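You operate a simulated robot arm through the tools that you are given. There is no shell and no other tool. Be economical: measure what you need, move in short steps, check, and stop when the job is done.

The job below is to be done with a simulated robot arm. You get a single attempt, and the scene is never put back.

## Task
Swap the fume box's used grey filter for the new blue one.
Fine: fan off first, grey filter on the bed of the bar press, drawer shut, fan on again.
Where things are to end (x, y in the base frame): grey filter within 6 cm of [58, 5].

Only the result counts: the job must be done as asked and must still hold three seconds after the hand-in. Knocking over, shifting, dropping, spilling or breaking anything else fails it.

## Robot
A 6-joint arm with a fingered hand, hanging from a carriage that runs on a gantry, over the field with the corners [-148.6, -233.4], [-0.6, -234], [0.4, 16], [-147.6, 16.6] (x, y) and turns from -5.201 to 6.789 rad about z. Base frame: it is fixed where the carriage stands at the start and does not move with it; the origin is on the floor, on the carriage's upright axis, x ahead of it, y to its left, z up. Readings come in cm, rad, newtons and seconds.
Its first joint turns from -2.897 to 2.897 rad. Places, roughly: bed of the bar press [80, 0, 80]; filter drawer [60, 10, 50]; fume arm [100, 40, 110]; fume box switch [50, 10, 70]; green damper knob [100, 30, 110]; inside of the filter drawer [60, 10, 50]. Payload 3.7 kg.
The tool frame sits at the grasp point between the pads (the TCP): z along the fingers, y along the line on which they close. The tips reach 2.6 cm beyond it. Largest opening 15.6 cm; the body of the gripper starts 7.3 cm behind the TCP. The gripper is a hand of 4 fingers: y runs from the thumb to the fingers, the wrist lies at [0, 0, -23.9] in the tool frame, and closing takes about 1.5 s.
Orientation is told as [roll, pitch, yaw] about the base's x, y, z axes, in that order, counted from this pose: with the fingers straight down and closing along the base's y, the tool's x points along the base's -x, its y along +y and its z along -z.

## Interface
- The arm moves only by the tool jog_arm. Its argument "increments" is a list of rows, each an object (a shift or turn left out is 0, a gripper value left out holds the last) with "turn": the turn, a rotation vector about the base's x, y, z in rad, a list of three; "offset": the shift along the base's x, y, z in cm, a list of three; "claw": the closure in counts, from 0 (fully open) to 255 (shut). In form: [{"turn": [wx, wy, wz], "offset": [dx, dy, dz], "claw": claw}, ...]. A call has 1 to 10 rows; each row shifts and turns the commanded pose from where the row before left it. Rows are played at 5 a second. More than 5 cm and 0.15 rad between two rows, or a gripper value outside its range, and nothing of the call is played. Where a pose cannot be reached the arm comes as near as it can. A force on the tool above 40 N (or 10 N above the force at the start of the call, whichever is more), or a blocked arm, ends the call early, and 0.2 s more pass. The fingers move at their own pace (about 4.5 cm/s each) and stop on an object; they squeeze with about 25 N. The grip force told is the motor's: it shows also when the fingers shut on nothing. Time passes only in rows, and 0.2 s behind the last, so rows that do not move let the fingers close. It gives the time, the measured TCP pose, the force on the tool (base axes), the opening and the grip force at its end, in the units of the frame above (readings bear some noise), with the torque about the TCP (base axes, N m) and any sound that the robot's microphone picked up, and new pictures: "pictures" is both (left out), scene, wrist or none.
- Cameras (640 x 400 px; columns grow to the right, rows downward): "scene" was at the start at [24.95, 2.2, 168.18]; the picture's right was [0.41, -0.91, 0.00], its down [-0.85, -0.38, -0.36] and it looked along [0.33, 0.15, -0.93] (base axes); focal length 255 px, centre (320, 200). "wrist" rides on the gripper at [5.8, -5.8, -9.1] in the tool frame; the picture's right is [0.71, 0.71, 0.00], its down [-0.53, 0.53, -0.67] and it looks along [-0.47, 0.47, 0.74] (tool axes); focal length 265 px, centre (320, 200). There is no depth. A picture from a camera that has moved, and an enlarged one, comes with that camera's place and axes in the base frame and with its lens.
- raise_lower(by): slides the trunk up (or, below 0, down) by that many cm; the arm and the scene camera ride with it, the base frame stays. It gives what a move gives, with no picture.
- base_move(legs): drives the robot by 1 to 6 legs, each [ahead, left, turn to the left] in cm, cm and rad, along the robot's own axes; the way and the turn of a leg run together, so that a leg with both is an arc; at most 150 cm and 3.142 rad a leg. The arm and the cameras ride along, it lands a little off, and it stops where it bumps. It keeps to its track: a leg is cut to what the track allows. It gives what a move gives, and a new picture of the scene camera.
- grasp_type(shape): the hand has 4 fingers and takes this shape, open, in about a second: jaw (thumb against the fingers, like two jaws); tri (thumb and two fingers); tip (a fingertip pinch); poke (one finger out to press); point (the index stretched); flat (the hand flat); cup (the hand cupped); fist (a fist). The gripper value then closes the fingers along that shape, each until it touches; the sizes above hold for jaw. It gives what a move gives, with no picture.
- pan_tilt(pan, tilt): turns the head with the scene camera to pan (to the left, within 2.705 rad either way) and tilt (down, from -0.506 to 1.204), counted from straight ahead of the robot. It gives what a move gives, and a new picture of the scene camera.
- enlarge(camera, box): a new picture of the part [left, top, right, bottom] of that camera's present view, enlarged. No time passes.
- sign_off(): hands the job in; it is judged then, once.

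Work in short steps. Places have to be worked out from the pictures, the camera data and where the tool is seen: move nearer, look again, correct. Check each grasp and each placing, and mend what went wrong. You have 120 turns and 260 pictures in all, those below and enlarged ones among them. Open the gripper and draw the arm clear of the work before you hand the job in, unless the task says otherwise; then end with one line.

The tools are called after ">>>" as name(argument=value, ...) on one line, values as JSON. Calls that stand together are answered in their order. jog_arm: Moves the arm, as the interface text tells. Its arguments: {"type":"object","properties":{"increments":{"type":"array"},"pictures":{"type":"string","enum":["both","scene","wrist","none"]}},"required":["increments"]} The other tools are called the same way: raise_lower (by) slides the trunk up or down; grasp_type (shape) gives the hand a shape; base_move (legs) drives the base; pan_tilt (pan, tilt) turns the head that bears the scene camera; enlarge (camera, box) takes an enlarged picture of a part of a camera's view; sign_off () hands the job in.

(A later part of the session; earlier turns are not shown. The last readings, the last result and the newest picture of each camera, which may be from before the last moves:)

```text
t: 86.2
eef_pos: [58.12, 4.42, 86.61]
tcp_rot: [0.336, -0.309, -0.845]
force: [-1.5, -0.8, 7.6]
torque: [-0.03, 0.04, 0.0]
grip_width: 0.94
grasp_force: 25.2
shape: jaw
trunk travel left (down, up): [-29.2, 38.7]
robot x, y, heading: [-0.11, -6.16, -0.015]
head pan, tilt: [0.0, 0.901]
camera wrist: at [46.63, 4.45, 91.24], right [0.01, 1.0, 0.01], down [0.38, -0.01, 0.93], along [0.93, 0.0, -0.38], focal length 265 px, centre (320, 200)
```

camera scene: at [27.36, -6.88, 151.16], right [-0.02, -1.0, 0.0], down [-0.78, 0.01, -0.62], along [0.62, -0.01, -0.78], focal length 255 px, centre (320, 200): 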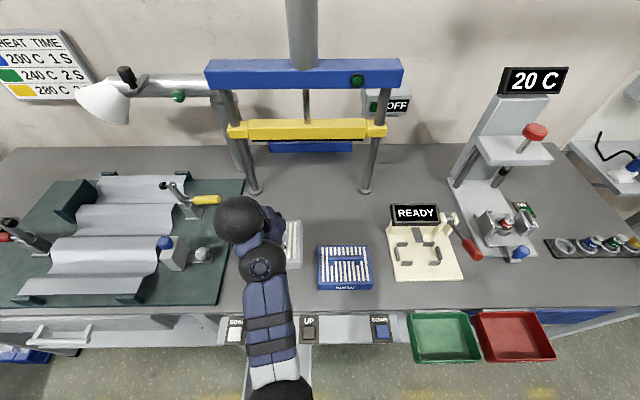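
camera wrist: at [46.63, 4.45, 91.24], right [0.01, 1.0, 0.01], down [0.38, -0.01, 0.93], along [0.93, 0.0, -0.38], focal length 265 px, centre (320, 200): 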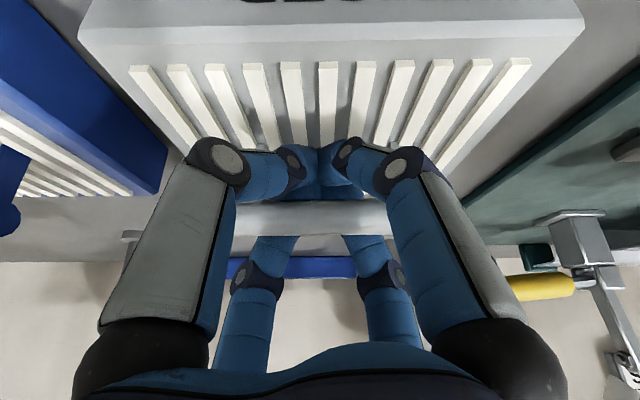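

Seated (contact ~10 N). Open and retreat along the tool axis.

>>> jog_arm(increments=[{"claw": 145}, {}, {}, {}, {}], pictures="wrist")

>>> jog_arm(increments=[{"offset": [-0.6, 0, 1.2]}, {"offset": [-0.8, 0, 1.6]}, {"offset": [-1, 0, 2]}, {"offset": [-1, 0, 3]}, {}], pictures="both")

```text
t: 87.3
eef_pos: [58.49, 4.56, 86.83]
tcp_rot: [0.343, -0.308, -0.848]
force: [0.6, 0.6, 31.1]
torque: [0.01, 0.26, 0.06]
grip_width: 6.0
grasp_force: 0.2
shape: jaw
trunk travel left (down, up): [-29.2, 38.7]
robot x, y, heading: [-0.37, -6.02, -0.018]
head pan, tilt: [0.0, 0.901]
camera wrist: at [46.94, 4.53, 91.46], right [0.0, 1.0, 0.01], down [0.37, -0.01, 0.93], along [0.93, 0.0, -0.37], focal length 265 px, centre (320, 200)
```

wrist: 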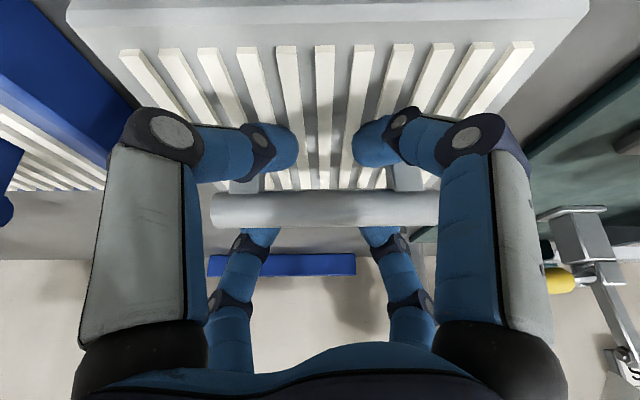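

```text
t: 88.5
eef_pos: [54.6, 4.45, 94.37]
tcp_rot: [0.335, -0.308, -0.844]
force: [-0.6, -0.2, 0.9]
torque: [0.01, 0.03, -0.01]
grip_width: 6.69
grasp_force: 0.0
shape: jaw
trunk travel left (down, up): [-29.2, 38.7]
robot x, y, heading: [0.13, -6.44, -0.017]
head pan, tilt: [0.0, 0.901]
camera scene: at [27.37, -6.88, 146.16], right [-0.02, -1.0, 0.0], down [-0.78, 0.01, -0.62], along [0.62, -0.01, -0.78], focal length 255 px, centre (320, 200)
camera wrist: at [43.12, 4.33, 98.96], right [0.0, 1.0, 0.01], down [0.38, -0.01, 0.93], along [0.93, 0.0, -0.38], focal length 265 px, centre (320, 200)
```

scene: 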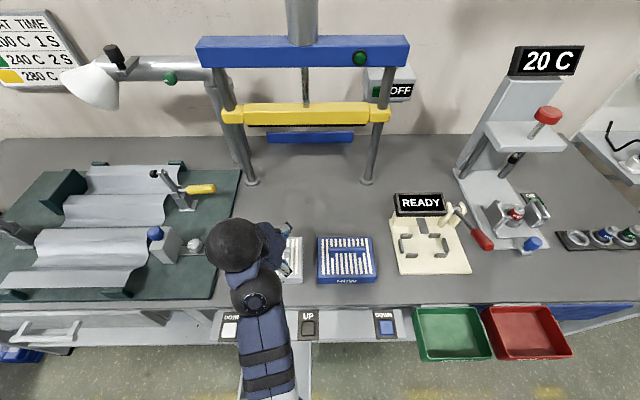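
wrist: 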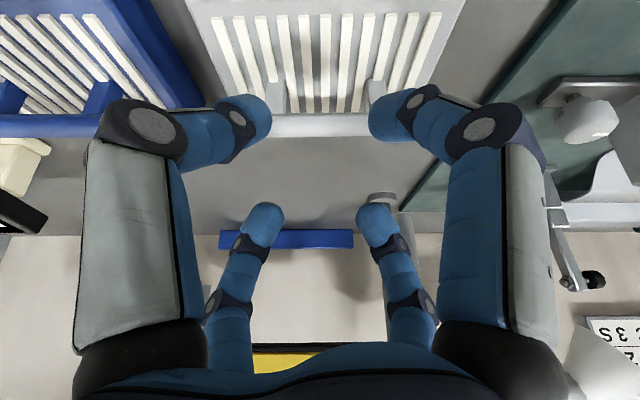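

Grey filter released at ≈[59,4.4]. Raise a little and move the base 19 cm to the right over the blue filter.

>>> raise_lower(by=5)

>>> base_move(legs=[[0, -19, 0.017]])

>>> jog_arm(increments=[{}], pictures="wrist")

```text
t: 89.5
eef_pos: [54.55, 4.2, 99.35]
tcp_rot: [0.336, -0.307, -0.844]
force: [-0.4, -0.2, -0.2]
torque: [0.04, 0.02, 0.0]
grip_width: 6.67
grasp_force: 0.1
shape: jaw
trunk travel left (down, up): [-34.2, 33.7]
robot x, y, heading: [0.14, -6.47, -0.016]
head pan, tilt: [0.0, 0.901]
```

```text
t: 91.0
eef_pos: [54.21, -14.05, 99.22]
tcp_rot: [0.337, -0.309, -0.831]
force: [0.8, 0.1, -0.9]
torque: [-0.02, -0.03, 0.01]
grip_width: 6.7
grasp_force: 0.0
shape: jaw
trunk travel left (down, up): [-34.2, 33.7]
robot x, y, heading: [0.1, -25.35, -0.002]
head pan, tilt: [0.0, 0.901]
camera scene: at [27.16, -25.63, 151.16], right [0.0, -1.0, 0.0], down [-0.78, 0.0, -0.62], along [0.62, 0.0, -0.78], focal length 255 px, centre (320, 200)
```

scene: 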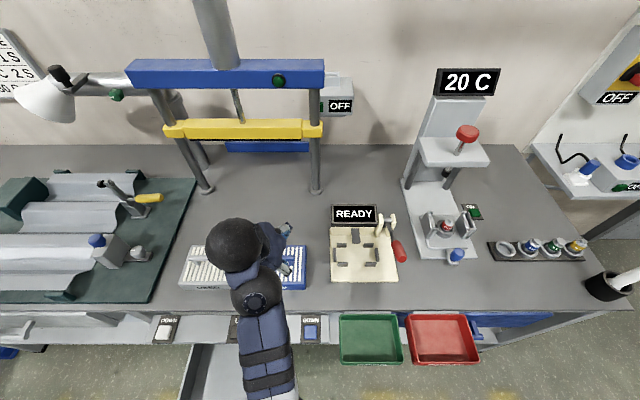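

```text
t: 91.4
eef_pos: [54.27, -13.98, 99.28]
tcp_rot: [0.335, -0.307, -0.832]
force: [-0.1, 0.0, 0.0]
torque: [-0.01, 0.02, 0.0]
grip_width: 6.68
grasp_force: 0.1
shape: jaw
trunk travel left (down, up): [-34.2, 33.7]
robot x, y, heading: [-0.47, -24.95, -0.002]
head pan, tilt: [0.0, 0.901]
camera wrist: at [42.76, -14.19, 103.95], right [-0.01, 1.0, 0.01], down [0.38, 0.0, 0.93], along [0.93, 0.01, -0.38], focal length 265 px, centre (320, 200)
```

wrist: 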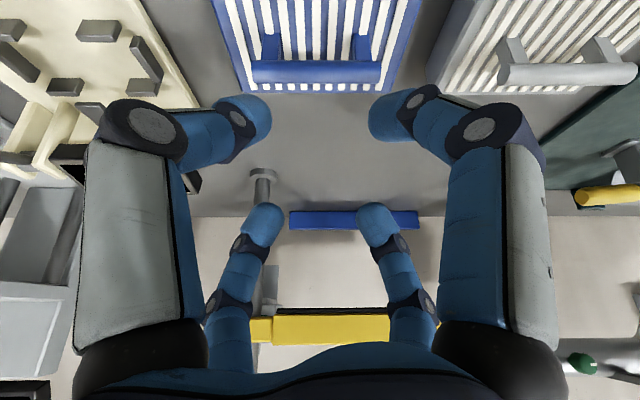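

Blue handle ≈[58.8,-14.3,85.8]. Gain reach: arm up 5, trunk down 12, then to pre-grasp.

>>> jog_arm(increments=[{"offset": [0, 0, 4]}, {"offset": [1, 0, 2]}, {"offset": [0.6, -0.3, 0]}, {}], pictures="none")

>>> raise_lower(by=-12)

>>> jog_arm(increments=[{}], pictures="wrist")

```text
t: 92.4
eef_pos: [57.0, -14.08, 104.36]
tcp_rot: [0.336, -0.306, -0.831]
force: [0.1, -0.3, -0.3]
torque: [-0.03, -0.04, 0.02]
grip_width: 6.66
grasp_force: 0.1
shape: jaw
out of reach, approached as far as the arm can: row 1, 2
trunk travel left (down, up): [-34.2, 33.7]
robot x, y, heading: [-0.34, -25.65, -0.005]
head pan, tilt: [0.0, 0.901]
```

```text
t: 93.9
eef_pos: [56.95, -13.98, 92.43]
tcp_rot: [0.336, -0.306, -0.831]
force: [0.6, -0.2, -0.2]
torque: [0.02, 0.04, 0.02]
grip_width: 6.69
grasp_force: 0.1
shape: jaw
trunk travel left (down, up): [-22.2, 45.7]
robot x, y, heading: [-0.19, -24.99, -0.005]
head pan, tilt: [0.0, 0.901]
```

```text
t: 94.3
eef_pos: [57.05, -14.07, 92.43]
tcp_rot: [0.335, -0.307, -0.83]
force: [0.6, 0.3, 0.3]
torque: [0.02, -0.04, -0.04]
grip_width: 6.68
grasp_force: 0.0
shape: jaw
trunk travel left (down, up): [-22.2, 45.7]
robot x, y, heading: [-0.67, -25.57, -0.0]
head pan, tilt: [0.0, 0.901]
camera wrist: at [45.49, -14.23, 97.12], right [-0.01, 1.0, 0.01], down [0.38, 0.0, 0.93], along [0.93, 0.01, -0.38], focal length 265 px, centre (320, 200)
```

wrist: 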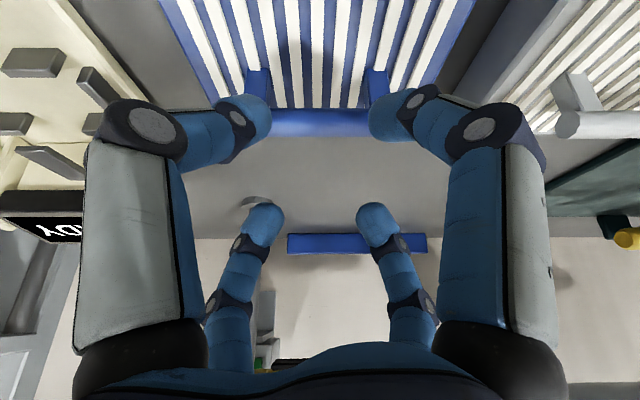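

Descend along the axis to ~2.5 cm above and look.

>>> jog_arm(increments=[{"offset": [0.5, -0.2, -1.2]}, {"offset": [0.5, 0, -1.2]}, {"offset": [0.4, 0, -1.2]}, {}], pictures="wrist")

```text
t: 95.3
eef_pos: [58.4, -14.34, 88.88]
tcp_rot: [0.334, -0.308, -0.831]
force: [-1.5, -0.5, 0.3]
torque: [0.0, 0.06, -0.04]
grip_width: 6.7
grasp_force: 0.1
shape: jaw
trunk travel left (down, up): [-22.2, 45.7]
robot x, y, heading: [-0.29, -25.52, 0.0]
head pan, tilt: [0.0, 0.901]
camera wrist: at [46.98, -14.46, 93.55], right [-0.01, 1.0, 0.01], down [0.38, 0.0, 0.93], along [0.93, 0.01, -0.38], focal length 265 px, centre (320, 200)
```

wrist: 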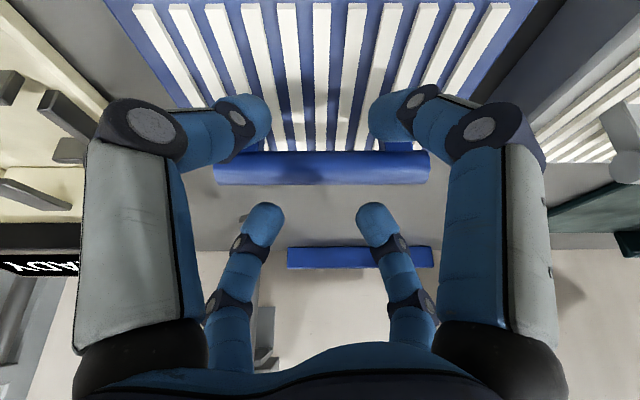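

Matches the earlier approach view; 1.4 cm deeper and close.

>>> jog_arm(increments=[{"offset": [0.3, 0.1, -0.7]}, {"offset": [0.3, 0, -0.7]}, {}, {"claw": 255}, {}, {}, {}, {}, {}], pictures="wrist")

```text
t: 97.3
eef_pos: [58.83, -14.21, 87.17]
tcp_rot: [0.329, -0.304, -0.829]
force: [0.6, 0.4, -0.9]
torque: [0.1, 0.05, 0.0]
grip_width: 2.33
grasp_force: 24.4
shape: jaw
trunk travel left (down, up): [-22.2, 45.7]
robot x, y, heading: [-0.13, -25.42, -0.003]
head pan, tilt: [0.0, 0.901]
camera wrist: at [47.42, -14.32, 91.9], right [-0.01, 1.0, 0.01], down [0.38, 0.0, 0.92], along [0.92, 0.01, -0.38], focal length 265 px, centre (320, 200)
```

wrist: 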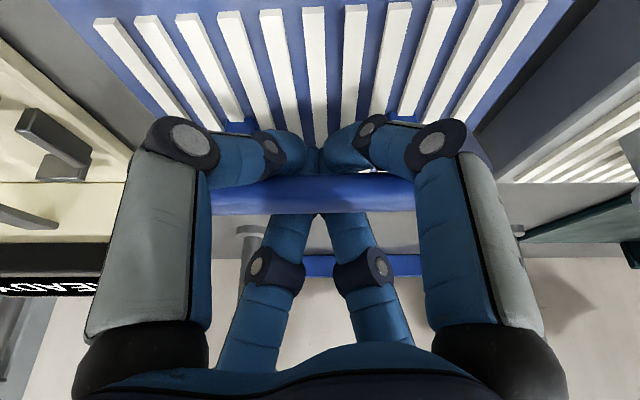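

Grip differs (2.33). Let it settle one more moment then test a small lift.

>>> jog_arm(increments=[{}, {}, {"offset": [-0.3, 0, 1]}, {"offset": [-0.3, 0, 1]}, {}], pictures="both")

```text
t: 98.5
eef_pos: [58.3, -14.25, 89.53]
tcp_rot: [0.335, -0.308, -0.828]
force: [0.1, 0.9, -1.9]
torque: [-0.01, -0.01, 0.01]
grip_width: 2.31
grasp_force: 25.0
shape: jaw
trunk travel left (down, up): [-22.2, 45.7]
robot x, y, heading: [-0.19, -25.23, -0.0]
head pan, tilt: [0.0, 0.901]
camera scene: at [27.14, -25.63, 139.16], right [0.0, -1.0, 0.0], down [-0.78, 0.0, -0.62], along [0.62, 0.0, -0.78], focal length 255 px, centre (320, 200)
camera wrist: at [46.88, -14.34, 94.15], right [-0.01, 1.0, 0.01], down [0.38, 0.0, 0.93], along [0.93, 0.01, -0.38], focal length 265 px, centre (320, 200)
```

scene: 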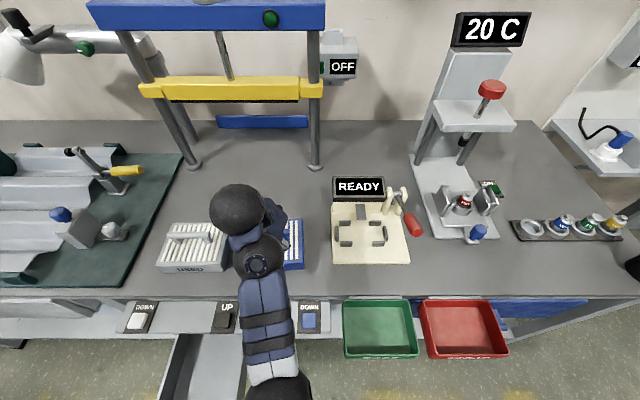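
wrist: 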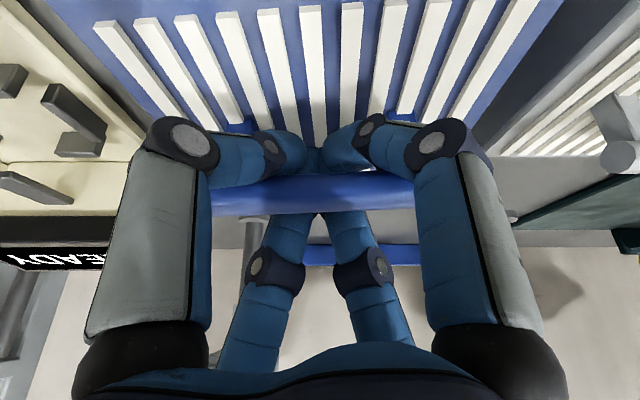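

Filter is held. Raise, back away from the bench, and shift left.

>>> raise_lower(by=12)

>>> base_move(legs=[[-40, 0, 0], [0, 20, 0]])

>>> jog_arm(increments=[{"offset": [-3, 0, -3]}, {"offset": [-3, 0, -3]}, {"offset": [-3, 0, -3]}, {"offset": [-3, 0, -3]}, {"offset": [-3, 0, -3]}, {"offset": [-2, 0, -2]}, {}], pictures="both")

```text
t: 100.0
eef_pos: [58.28, -14.22, 101.4]
tcp_rot: [0.334, -0.308, -0.83]
force: [-0.1, 0.2, -1.9]
torque: [0.02, -0.05, 0.03]
grip_width: 2.32
grasp_force: 24.7
shape: jaw
trunk travel left (down, up): [-34.2, 33.7]
robot x, y, heading: [-0.5, -25.03, -0.004]
head pan, tilt: [0.0, 0.901]
```

```text
t: 103.7
eef_pos: [17.94, 5.34, 101.41]
tcp_rot: [0.335, -0.308, -0.834]
force: [-0.7, -0.7, -2.9]
torque: [0.02, -0.02, 0.03]
grip_width: 2.31
grasp_force: 25.0
shape: jaw
trunk travel left (down, up): [-34.2, 33.7]
robot x, y, heading: [-40.57, -5.74, -0.011]
head pan, tilt: [0.0, 0.901]
camera scene: at [-13.27, -6.02, 151.16], right [-0.01, -1.0, 0.0], down [-0.78, 0.01, -0.62], along [0.62, -0.01, -0.78], focal length 255 px, centre (320, 200)
```

scene: 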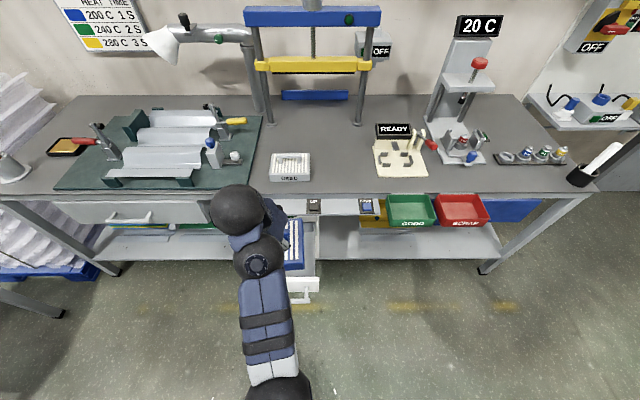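

```text
t: 105.3
eef_pos: [0.98, 5.44, 84.3]
tcp_rot: [0.336, -0.306, -0.836]
force: [-0.9, 0.2, -1.7]
torque: [0.03, -0.04, 0.0]
grip_width: 2.31
grasp_force: 25.4
shape: jaw
trunk travel left (down, up): [-34.2, 33.7]
robot x, y, heading: [-40.2, -5.86, -0.008]
head pan, tilt: [0.0, 0.901]
camera scene: at [-13.27, -6.03, 151.16], right [-0.01, -1.0, 0.0], down [-0.78, 0.01, -0.62], along [0.62, -0.01, -0.78], focal length 255 px, centre (320, 200)
camera wrist: at [-10.45, 5.28, 89.01], right [0.0, 1.0, 0.01], down [0.38, -0.01, 0.93], along [0.93, 0.01, -0.38], focal length 265 px, centre (320, 200)
```

scene: 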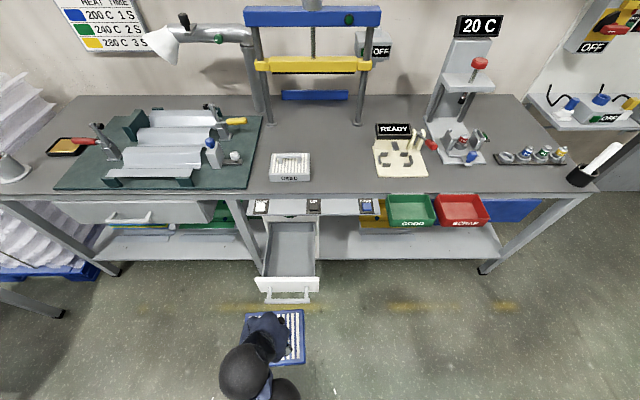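
wrist: 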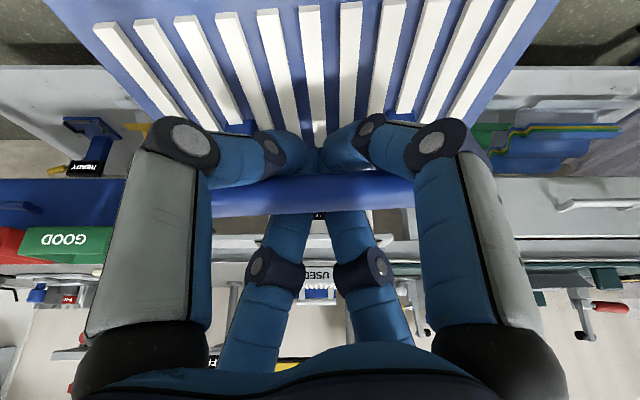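

Drive ahead to put the filter above the drawer, just in front of the panel.

>>> base_move(legs=[[29.5, 0.4, 0]])

>>> enlarge(camera="scene", box=[200, 200, 400, 325])

```text
t: 107.4
eef_pos: [30.88, 5.86, 84.39]
tcp_rot: [0.334, -0.308, -0.827]
force: [0.2, 0.4, -2.5]
torque: [-0.02, -0.06, 0.02]
grip_width: 2.34
grasp_force: 24.7
shape: jaw
trunk travel left (down, up): [-34.2, 33.7]
robot x, y, heading: [-10.9, -5.49, 0.003]
head pan, tilt: [0.0, 0.901]
camera scene: at [16.67, -5.57, 151.16], right [0.0, -1.0, 0.0], down [-0.78, 0.0, -0.62], along [0.62, 0.0, -0.78], focal length 255 px, centre (320, 200)
```

scene: 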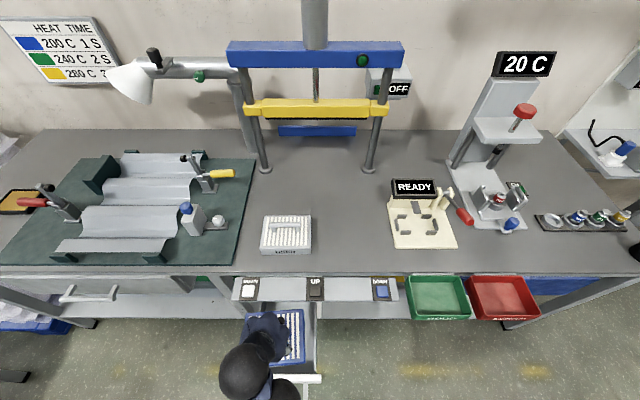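

```text
3.20 times, centred on (300, 262) of scene
camera zoom: at [16.67, -5.57, 151.16], right [0.0, -1.0, 0.0], down [-0.78, 0.0, -0.62], along [0.62, 0.0, -0.78], focal length 816 px, centre (384, 0)
```

zoom: 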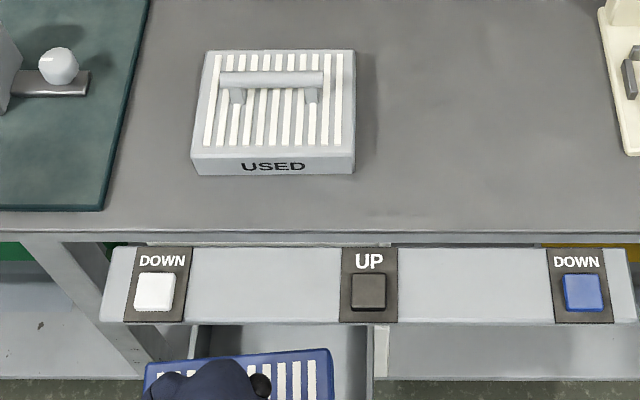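

Clear of the panel. Lower toward the drawer, pausing above the floor.

>>> raise_lower(by=-18)

>>> jog_arm(increments=[{}], pictures="both")

```text
t: 109.4
eef_pos: [30.9, 5.97, 66.32]
tcp_rot: [0.334, -0.306, -0.828]
force: [0.6, -0.5, -0.3]
torque: [0.11, 0.08, 0.0]
grip_width: 2.29
grasp_force: 25.0
shape: jaw
trunk travel left (down, up): [-16.2, 51.7]
robot x, y, heading: [-10.76, -5.59, -0.002]
head pan, tilt: [0.0, 0.901]
```

```text
t: 109.8
eef_pos: [30.94, 5.96, 66.31]
tcp_rot: [0.334, -0.306, -0.825]
force: [-0.2, 0.1, -0.9]
torque: [0.08, 0.08, -0.05]
grip_width: 2.35
grasp_force: 25.0
shape: jaw
trunk travel left (down, up): [-16.2, 51.7]
robot x, y, heading: [-10.99, -5.53, -0.002]
head pan, tilt: [0.0, 0.901]
camera scene: at [16.67, -5.57, 133.16], right [0.0, -1.0, 0.0], down [-0.78, 0.0, -0.62], along [0.62, 0.0, -0.78], focal length 255 px, centre (320, 200)
camera wrist: at [19.42, 5.76, 71.03], right [-0.01, 1.0, 0.01], down [0.38, 0.0, 0.93], along [0.93, 0.01, -0.38], focal length 265 px, centre (320, 200)
```

scene: 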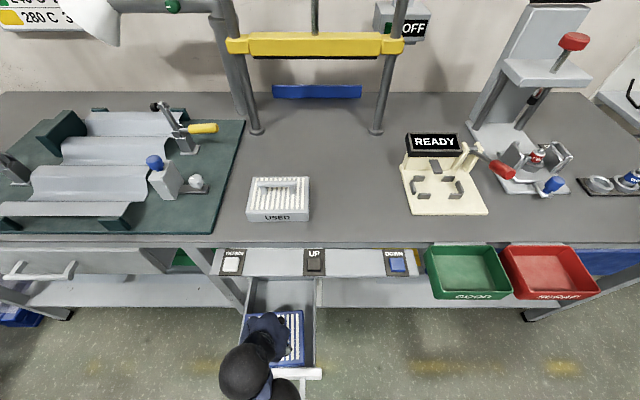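
wrist: 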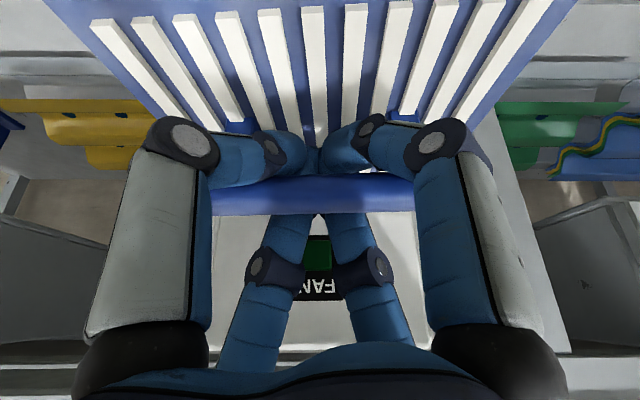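

Slight contact at the left-front side. Zoom in.

>>> enlarge(camera="scene", box=[200, 270, 360, 390])

>>> pan_tilt(pan=0.5, tilt=1.2)

>>> enlarge(camera="scene", box=[230, 120, 420, 260])

```text
3.33 times, centred on (280, 330) of scene
camera zoom: at [16.67, -5.57, 133.16], right [0.0, -1.0, 0.0], down [-0.78, 0.0, -0.62], along [0.62, 0.0, -0.78], focal length 850 px, centre (453, -233)
```

zoom: 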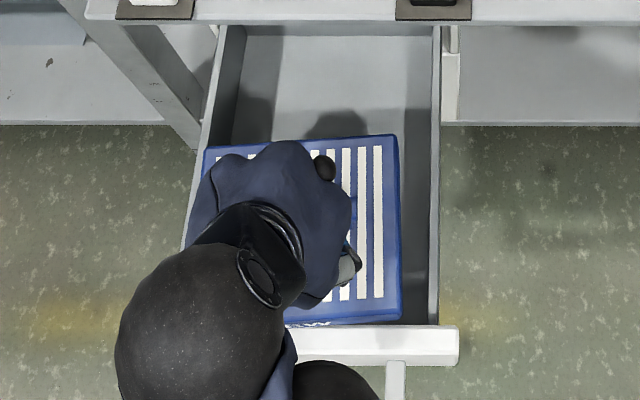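

```text
t: 110.7
eef_pos: [30.86, 5.92, 66.36]
tcp_rot: [0.335, -0.308, -0.827]
force: [0.7, -0.5, -1.1]
torque: [0.1, 0.04, -0.02]
grip_width: 2.33
grasp_force: 25.3
shape: jaw
trunk travel left (down, up): [-16.2, 51.7]
robot x, y, heading: [-10.87, -5.46, 0.001]
head pan, tilt: [0.499, 1.201]
camera scene: at [14.04, -2.89, 131.18], right [0.48, -0.88, 0.0], down [-0.82, -0.44, -0.36], along [0.32, 0.17, -0.93], focal length 255 px, centre (320, 200)
```

scene: 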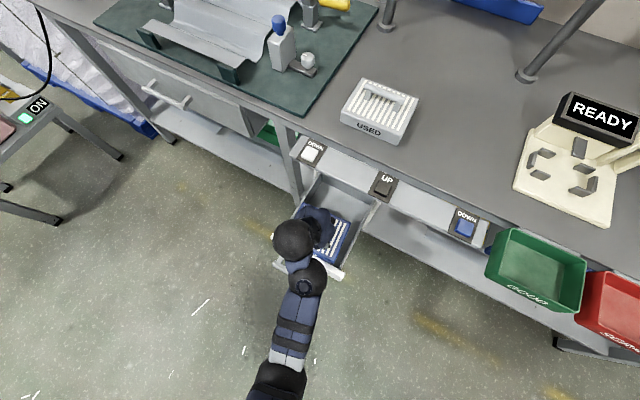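

```text
2.86 times, centred on (325, 190) of scene
camera zoom: at [14.04, -2.89, 131.18], right [0.48, -0.88, 0.0], down [-0.82, -0.44, -0.36], along [0.32, 0.17, -0.93], focal length 728 px, centre (306, 229)
```

zoom: 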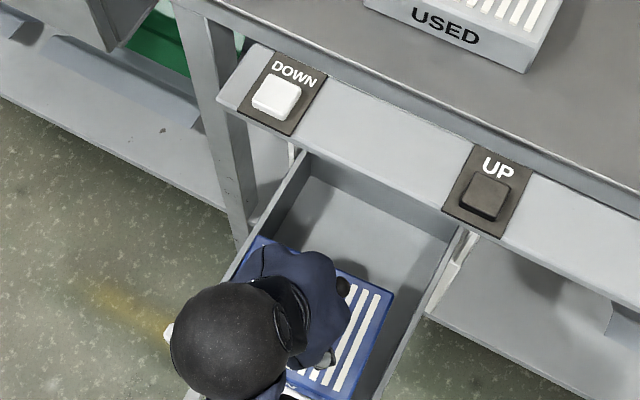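

The filter sits ~1.6 cm too far left and yawed ~0.07 rad. Lift 2 cm, correct, and check.

>>> jog_arm(increments=[{"offset": [0, 0, 1.2]}, {"offset": [0, 0, 1]}, {"offset": [0.6, -0.8, 0], "turn": [0, 0, -0.035]}, {"offset": [0.6, -0.9, 0], "turn": [0, 0, -0.035]}, {}], pictures="none")

>>> pan_tilt(pan=0.0, tilt=1.1)

>>> enlarge(camera="scene", box=[180, 180, 380, 305])

```text
t: 111.9
eef_pos: [31.98, 4.1, 68.64]
tcp_rot: [0.335, -0.309, -0.897]
force: [0.0, 0.4, -2.7]
torque: [0.03, -0.05, 0.02]
grip_width: 2.3
grasp_force: 25.8
shape: jaw
trunk travel left (down, up): [-16.2, 51.7]
robot x, y, heading: [-10.72, -5.29, -0.004]
head pan, tilt: [0.499, 1.201]
```

```text
t: 112.8
eef_pos: [32.01, 4.16, 68.52]
tcp_rot: [0.335, -0.307, -0.897]
force: [0.4, -0.6, -1.6]
torque: [-0.02, -0.02, -0.02]
grip_width: 2.33
grasp_force: 24.9
shape: jaw
trunk travel left (down, up): [-16.2, 51.7]
robot x, y, heading: [-10.63, -5.36, -0.006]
head pan, tilt: [0.0, 1.1]
camera scene: at [15.42, -5.56, 131.77], right [0.0, -1.0, 0.0], down [-0.89, 0.0, -0.45], along [0.45, 0.0, -0.89], focal length 255 px, centre (320, 200)
```

scene: 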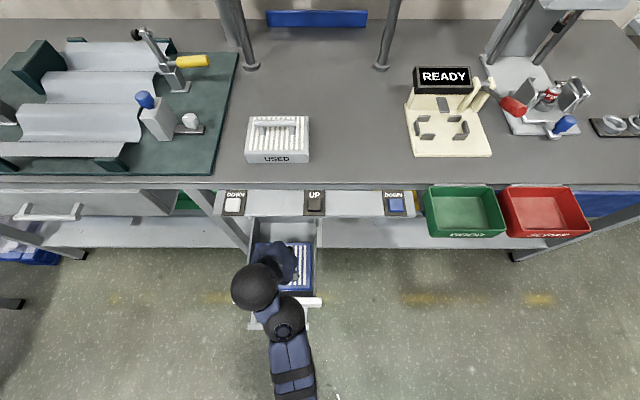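

```text
3.20 times, centred on (280, 242) of scene
camera zoom: at [15.42, -5.56, 131.77], right [0.0, -1.0, 0.0], down [-0.89, 0.0, -0.45], along [0.45, 0.0, -0.89], focal length 816 px, centre (448, 64)
```

zoom: 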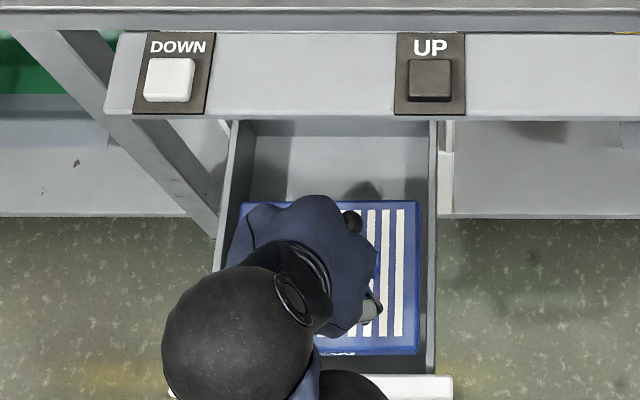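

Now aligned; drawer centre y≈5.0, filter ≈4.4. Shift +0.6 and lower 8 cm with the trunk.

>>> jog_arm(increments=[{"offset": [0.3, 0.6, 0]}, {}], pictures="none")

>>> raise_lower(by=-8)

>>> enlarge(camera="scene", box=[180, 180, 380, 305])

```text
t: 113.4
eef_pos: [32.32, 4.85, 68.36]
tcp_rot: [0.335, -0.307, -0.896]
force: [0.8, -0.6, -1.8]
torque: [0.02, -0.06, 0.01]
grip_width: 2.28
grasp_force: 25.0
shape: jaw
trunk travel left (down, up): [-16.2, 51.7]
robot x, y, heading: [-10.67, -5.12, 0.002]
head pan, tilt: [0.0, 1.1]
```

```text
t: 114.6
eef_pos: [32.33, 4.85, 60.53]
tcp_rot: [0.336, -0.308, -0.898]
force: [-0.5, -0.3, -1.6]
torque: [0.0, 0.0, -0.03]
grip_width: 2.3
grasp_force: 25.1
shape: jaw
trunk travel left (down, up): [-8.2, 59.7]
robot x, y, heading: [-10.77, -5.38, -0.005]
head pan, tilt: [0.0, 1.1]
```

```text
3.20 times, centred on (280, 242) of scene
camera zoom: at [15.43, -5.57, 123.78], right [0.0, -1.0, 0.0], down [-0.89, 0.0, -0.45], along [0.45, 0.0, -0.89], focal length 816 px, centre (448, 64)
```

zoom: 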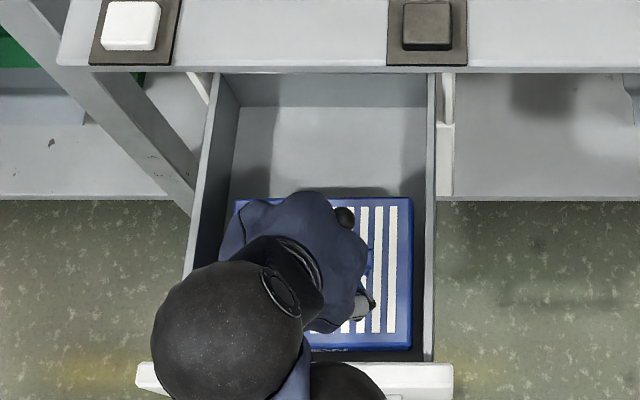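

Inside the drawer, free. Move forward 3.5 cm to the old filter's place and lower to contact.

>>> jog_arm(increments=[{"offset": [1.2, 0, 0]}, {"offset": [1.2, 0, 0]}, {"offset": [1.1, 0.1, 0]}, {"offset": [0, 0, -0.6]}, {"offset": [0, 0, -0.6]}, {"offset": [0, 0, -0.6]}, {}], pictures="none")

```text
t: 116.2
eef_pos: [35.76, 5.04, 58.65]
tcp_rot: [0.335, -0.307, -0.898]
force: [0.8, 0.7, -1.9]
torque: [-0.02, -0.03, -0.02]
grip_width: 2.33
grasp_force: 24.7
shape: jaw
trunk travel left (down, up): [-8.2, 59.7]
robot x, y, heading: [-10.52, -5.07, -0.003]
head pan, tilt: [0.0, 1.1]
```

>>> jog_arm(increments=[{"offset": [0, 0, -0.4]}, {"offset": [0, 0, -0.4]}, {}], pictures="none")

```text
t: 117.0
eef_pos: [35.88, 4.89, 57.92]
tcp_rot: [0.335, -0.306, -0.897]
force: [0.8, -0.9, -0.9]
torque: [-0.03, -0.04, -0.02]
grip_width: 2.35
grasp_force: 25.0
shape: jaw
trunk travel left (down, up): [-8.2, 59.7]
robot x, y, heading: [-10.64, -5.41, -0.002]
head pan, tilt: [0.0, 1.1]
```

>>> jog_arm(increments=[{"offset": [0, 0, -0.3]}, {"offset": [0, 0, -0.3]}, {}], pictures="wrist")

```text
t: 117.8
eef_pos: [35.74, 4.97, 57.19]
tcp_rot: [0.334, -0.307, -0.897]
force: [0.7, -0.2, -1.4]
torque: [-0.01, -0.03, -0.01]
grip_width: 2.31
grasp_force: 24.6
shape: jaw
trunk travel left (down, up): [-8.2, 59.7]
robot x, y, heading: [-10.8, -5.34, -0.004]
head pan, tilt: [0.0, 1.1]
camera wrist: at [24.38, 5.58, 61.98], right [0.06, 1.0, 0.01], down [0.38, -0.03, 0.93], along [0.92, -0.05, -0.38], focal length 265 px, centre (320, 200)
```

wrist: 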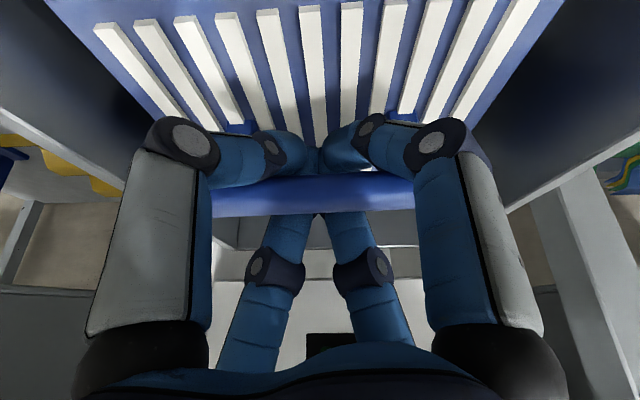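

Still no contact; continue gently.

>>> jog_arm(increments=[{"offset": [0, 0, -0.3]}, {"offset": [0, 0, -0.3]}, {}], pictures="none")

>>> jog_arm(increments=[{"offset": [0, 0, -0.3]}, {"offset": [0, 0, -0.3]}, {}], pictures="none")

```text
t: 118.6
eef_pos: [35.73, 4.9, 56.73]
tcp_rot: [0.336, -0.307, -0.896]
force: [0.2, -0.3, -1.8]
torque: [0.0, -0.02, 0.05]
grip_width: 2.34
grasp_force: 25.0
shape: jaw
trunk travel left (down, up): [-8.2, 59.7]
robot x, y, heading: [-10.86, -5.49, -0.002]
head pan, tilt: [0.0, 1.1]
```

```text
t: 119.4
eef_pos: [35.88, 4.96, 56.31]
tcp_rot: [0.335, -0.306, -0.898]
force: [0.0, -0.7, 1.7]
torque: [0.07, 0.13, 0.02]
grip_width: 2.31
grasp_force: 24.9
shape: jaw
trunk travel left (down, up): [-8.2, 59.7]
robot x, y, heading: [-10.74, -5.22, 0.003]
head pan, tilt: [0.0, 1.1]
```

Contact starting. One more small step, then release.

>>> jog_arm(increments=[{"offset": [0, 0, -0.3]}, {}], pictures="none")

>>> jog_arm(increments=[{"claw": 190, "offset": [-0.1, 0, 0.3]}, {"claw": 150, "offset": [-0.1, 0, 0.3]}, {"offset": [-0.1, 0, 0.3]}, {}, {}], pictures="wrist")

```text
t: 120.0
eef_pos: [35.79, 5.05, 56.23]
tcp_rot: [0.336, -0.308, -0.897]
force: [3.1, -1.1, 7.4]
torque: [-0.03, 0.17, 0.01]
grip_width: 2.29
grasp_force: 24.6
shape: jaw
out of reach, approached as far as the arm can: row 1
trunk travel left (down, up): [-8.2, 59.7]
robot x, y, heading: [-10.85, -5.87, 0.0]
head pan, tilt: [0.0, 1.1]
```

```text
t: 121.2
eef_pos: [35.28, 4.94, 57.04]
tcp_rot: [0.336, -0.308, -0.897]
force: [-0.4, -1.4, 0.9]
torque: [-0.08, 0.05, 0.0]
grip_width: 6.32
grasp_force: 0.1
shape: jaw
trunk travel left (down, up): [-8.2, 59.7]
robot x, y, heading: [-10.73, -5.4, -0.0]
head pan, tilt: [0.0, 1.1]
camera wrist: at [23.84, 5.47, 61.72], right [0.06, 1.0, 0.01], down [0.38, -0.03, 0.93], along [0.92, -0.05, -0.38], focal length 265 px, centre (320, 200)
```

wrist: 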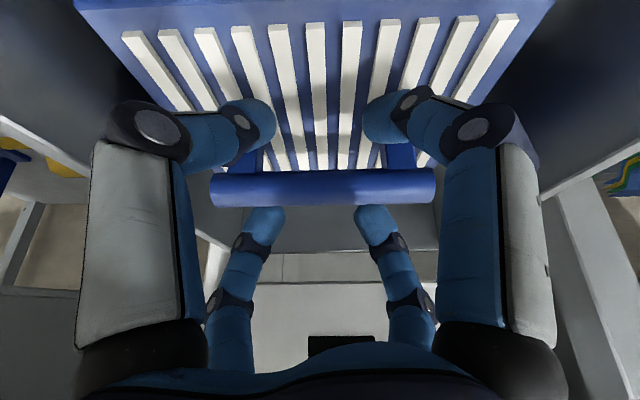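

Released. Withdraw along the tool axis, then raise and look.

>>> jog_arm(increments=[{"offset": [-0.8, 0, 1.6]}, {"offset": [-0.8, 0, 1.6]}, {"offset": [-1.2, 0, 2.4]}, {"offset": [-1.5, 0, 3]}, {}], pictures="wrist")

>>> raise_lower(by=10)

>>> base_move(legs=[[-28, 0, 0]])

>>> enlarge(camera="scene", box=[200, 60, 400, 185])

```text
t: 122.4
eef_pos: [31.05, 4.92, 65.64]
tcp_rot: [0.335, -0.308, -0.897]
force: [0.2, 0.5, -1.2]
torque: [0.02, 0.01, -0.01]
grip_width: 6.42
grasp_force: 0.2
shape: jaw
trunk travel left (down, up): [-8.2, 59.7]
robot x, y, heading: [-11.12, -5.75, 0.0]
head pan, tilt: [0.0, 1.1]
camera wrist: at [19.63, 5.58, 70.4], right [0.06, 1.0, 0.01], down [0.38, -0.03, 0.93], along [0.92, -0.05, -0.38], focal length 265 px, centre (320, 200)
```

wrist: 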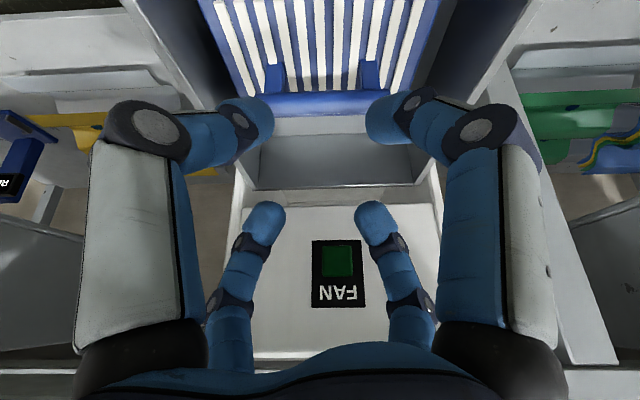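

```text
t: 123.7
eef_pos: [30.96, 4.98, 75.67]
tcp_rot: [0.334, -0.306, -0.896]
force: [0.3, 0.8, 0.2]
torque: [-0.01, 0.0, 0.02]
grip_width: 6.41
grasp_force: 0.1
shape: jaw
trunk travel left (down, up): [-18.2, 49.7]
robot x, y, heading: [-10.51, -5.28, 0.003]
head pan, tilt: [0.0, 1.1]
```

```text
t: 125.7
eef_pos: [2.73, 5.15, 75.64]
tcp_rot: [0.336, -0.308, -0.894]
force: [1.0, -0.1, 0.5]
torque: [0.0, -0.01, -0.01]
grip_width: 6.41
grasp_force: 0.0
shape: jaw
trunk travel left (down, up): [-18.2, 49.7]
robot x, y, heading: [-39.51, -5.2, 0.003]
head pan, tilt: [0.0, 1.1]
camera scene: at [-12.87, -5.5, 133.77], right [0.0, -1.0, 0.0], down [-0.89, 0.0, -0.45], along [0.45, 0.0, -0.89], focal length 255 px, centre (320, 200)
```

scene: 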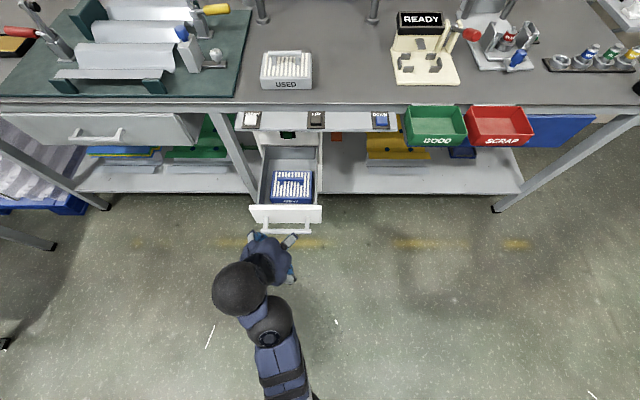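

```text
3.20 times, centred on (300, 122) of scene
camera zoom: at [-12.87, -5.5, 133.77], right [0.0, -1.0, 0.0], down [-0.89, 0.0, -0.45], along [0.45, 0.0, -0.89], focal length 816 px, centre (384, 448)
```

zoom: 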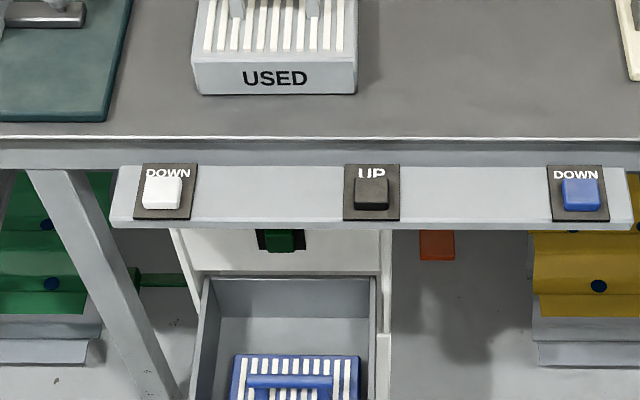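

Blue filter is seated in the drawer. Now close the fingers, tilt to ~0.8 rad, and lower to push the drawer front above its handle.

>>> jog_arm(increments=[{"turn": [0, -0.12, 0], "claw": 255}, {"turn": [0, -0.12, 0]}, {"turn": [0, -0.12, 0]}, {}, {}, {}, {}], pictures="none")

>>> raise_lower(by=-17)

>>> jog_arm(increments=[{}], pictures="both")

```text
t: 127.3
eef_pos: [2.85, 5.19, 75.85]
tcp_rot: [0.658, -0.518, -1.025]
force: [-0.1, -0.6, -0.2]
torque: [-0.04, 0.02, -0.03]
grip_width: 0.0
grasp_force: 25.4
shape: jaw
trunk travel left (down, up): [-18.2, 49.7]
robot x, y, heading: [-39.04, -5.72, 0.0]
head pan, tilt: [0.0, 1.1]
```

```text
t: 129.2
eef_pos: [2.79, 5.15, 58.7]
tcp_rot: [0.658, -0.517, -1.024]
force: [0.1, 0.4, -0.9]
torque: [-0.01, 0.0, 0.03]
grip_width: 0.01
grasp_force: 25.0
shape: jaw
trunk travel left (down, up): [-1.2, 66.7]
robot x, y, heading: [-38.85, -5.56, 0.005]
head pan, tilt: [0.0, 1.1]
```

```text
t: 129.6
eef_pos: [2.77, 5.25, 58.64]
tcp_rot: [0.657, -0.517, -1.023]
force: [0.3, 1.0, -0.4]
torque: [-0.01, 0.02, -0.01]
grip_width: 0.0
grasp_force: 24.8
shape: jaw
trunk travel left (down, up): [-1.2, 66.7]
robot x, y, heading: [-38.91, -5.56, 0.002]
head pan, tilt: [0.0, 1.1]
camera scene: at [-12.84, -5.5, 116.78], right [0.0, -1.0, 0.0], down [-0.89, 0.0, -0.45], along [0.45, 0.0, -0.89], focal length 255 px, centre (320, 200)
camera wrist: at [-9.54, 5.69, 59.11], right [0.05, 1.0, 0.03], down [0.03, -0.03, 1.0], along [1.0, -0.05, -0.03], focal length 265 px, centre (320, 200)
```

scene: 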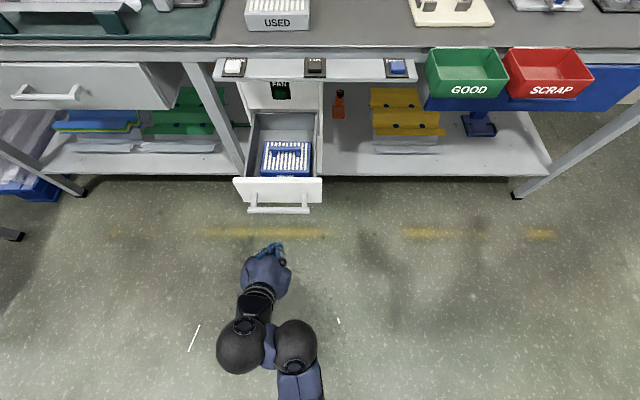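
wrist: 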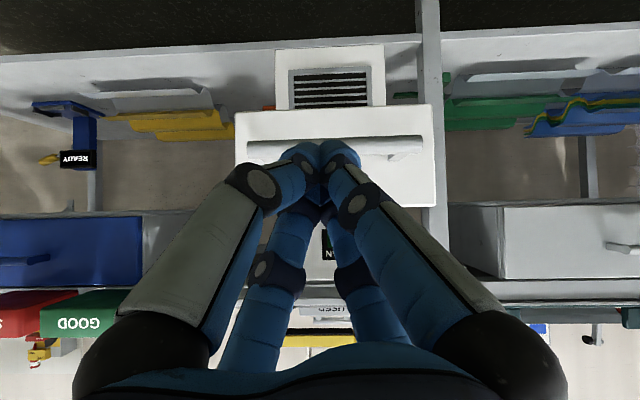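

Tip height ≈56.9, between bar and plate top. Extend the arm 3 cm, then drive ahead to push.

>>> jog_arm(increments=[{"offset": [1.5, 0, 0]}, {"offset": [1.5, 0, 0]}, {}], pictures="none")

>>> base_move(legs=[[20, 0, 0]])

```text
t: 130.4
eef_pos: [5.8, 5.19, 58.75]
tcp_rot: [0.656, -0.516, -1.024]
force: [-0.2, 0.1, 0.6]
torque: [0.0, 0.01, 0.01]
grip_width: 0.0
grasp_force: 25.0
shape: jaw
trunk travel left (down, up): [-1.2, 66.7]
robot x, y, heading: [-38.68, -4.98, -0.001]
head pan, tilt: [0.0, 1.1]
```

```text
t: 132.0
eef_pos: [25.76, 5.08, 58.69]
tcp_rot: [0.659, -0.518, -1.029]
force: [0.2, -0.4, 0.8]
torque: [0.01, 0.01, 0.02]
grip_width: 0.0
grasp_force: 24.7
shape: jaw
trunk travel left (down, up): [-1.2, 66.7]
robot x, y, heading: [-19.14, -5.32, -0.004]
head pan, tilt: [0.0, 1.1]
camera scene: at [7.26, -5.57, 116.79], right [0.0, -1.0, 0.0], down [-0.89, 0.0, -0.45], along [0.45, 0.0, -0.89], focal length 255 px, centre (320, 200)
```

scene: 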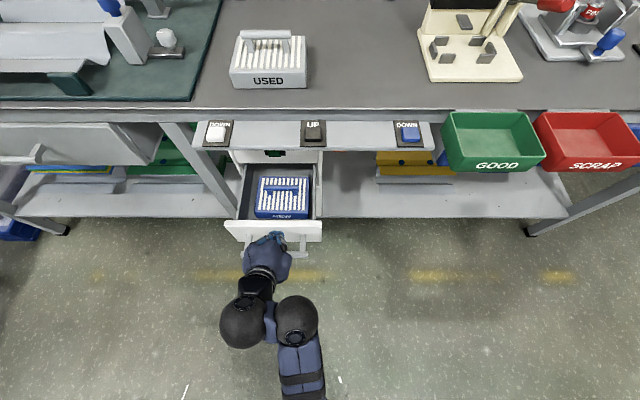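

Drawer is moving in. Continue.

>>> base_move(legs=[[14, 0, 0]])

>>> base_move(legs=[[5, 0, 0]])

```text
t: 133.3
eef_pos: [39.72, 4.87, 58.85]
tcp_rot: [0.658, -0.518, -1.028]
force: [0.4, 0.1, -0.2]
torque: [-0.01, 0.05, 0.0]
grip_width: 0.0
grasp_force: 25.3
shape: jaw
trunk travel left (down, up): [-1.2, 66.7]
robot x, y, heading: [-5.17, -5.49, -0.003]
head pan, tilt: [0.0, 1.1]
camera scene: at [21.22, -5.6, 116.8], right [0.0, -1.0, 0.0], down [-0.89, 0.0, -0.45], along [0.45, 0.0, -0.89], focal length 255 px, centre (320, 200)
```

scene: 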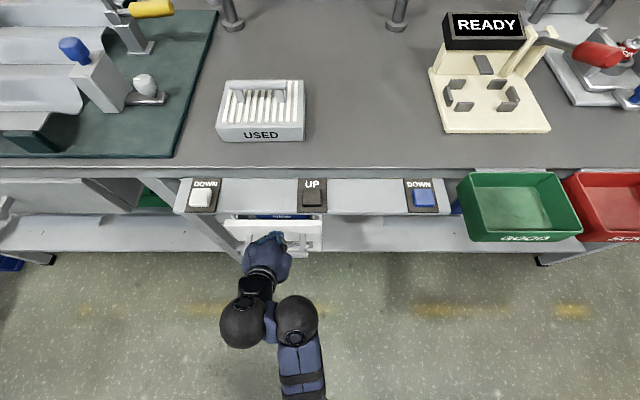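

```text
t: 134.3
eef_pos: [42.93, 5.13, 58.4]
tcp_rot: [0.647, -0.517, -1.018]
force: [-13.6, -0.8, 2.7]
torque: [-0.03, 0.2, -0.1]
grip_width: 0.01
grasp_force: 25.3
shape: jaw
trunk travel left (down, up): [-1.2, 66.7]
robot x, y, heading: [-0.83, -5.95, -0.001]
head pan, tilt: [0.0, 1.1]
stopped in leg 1: the force on the tool passed its limit at 68 N (the readings are from after the stop); the commanded pose is now the measured one
camera scene: at [24.7, -5.61, 116.72], right [0.0, -1.0, 0.0], down [-0.89, 0.0, -0.45], along [0.45, 0.0, -0.89], focal length 255 px, centre (320, 200)
```

scene: 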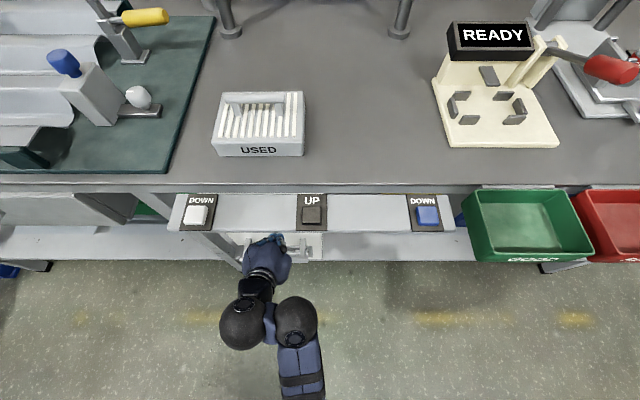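

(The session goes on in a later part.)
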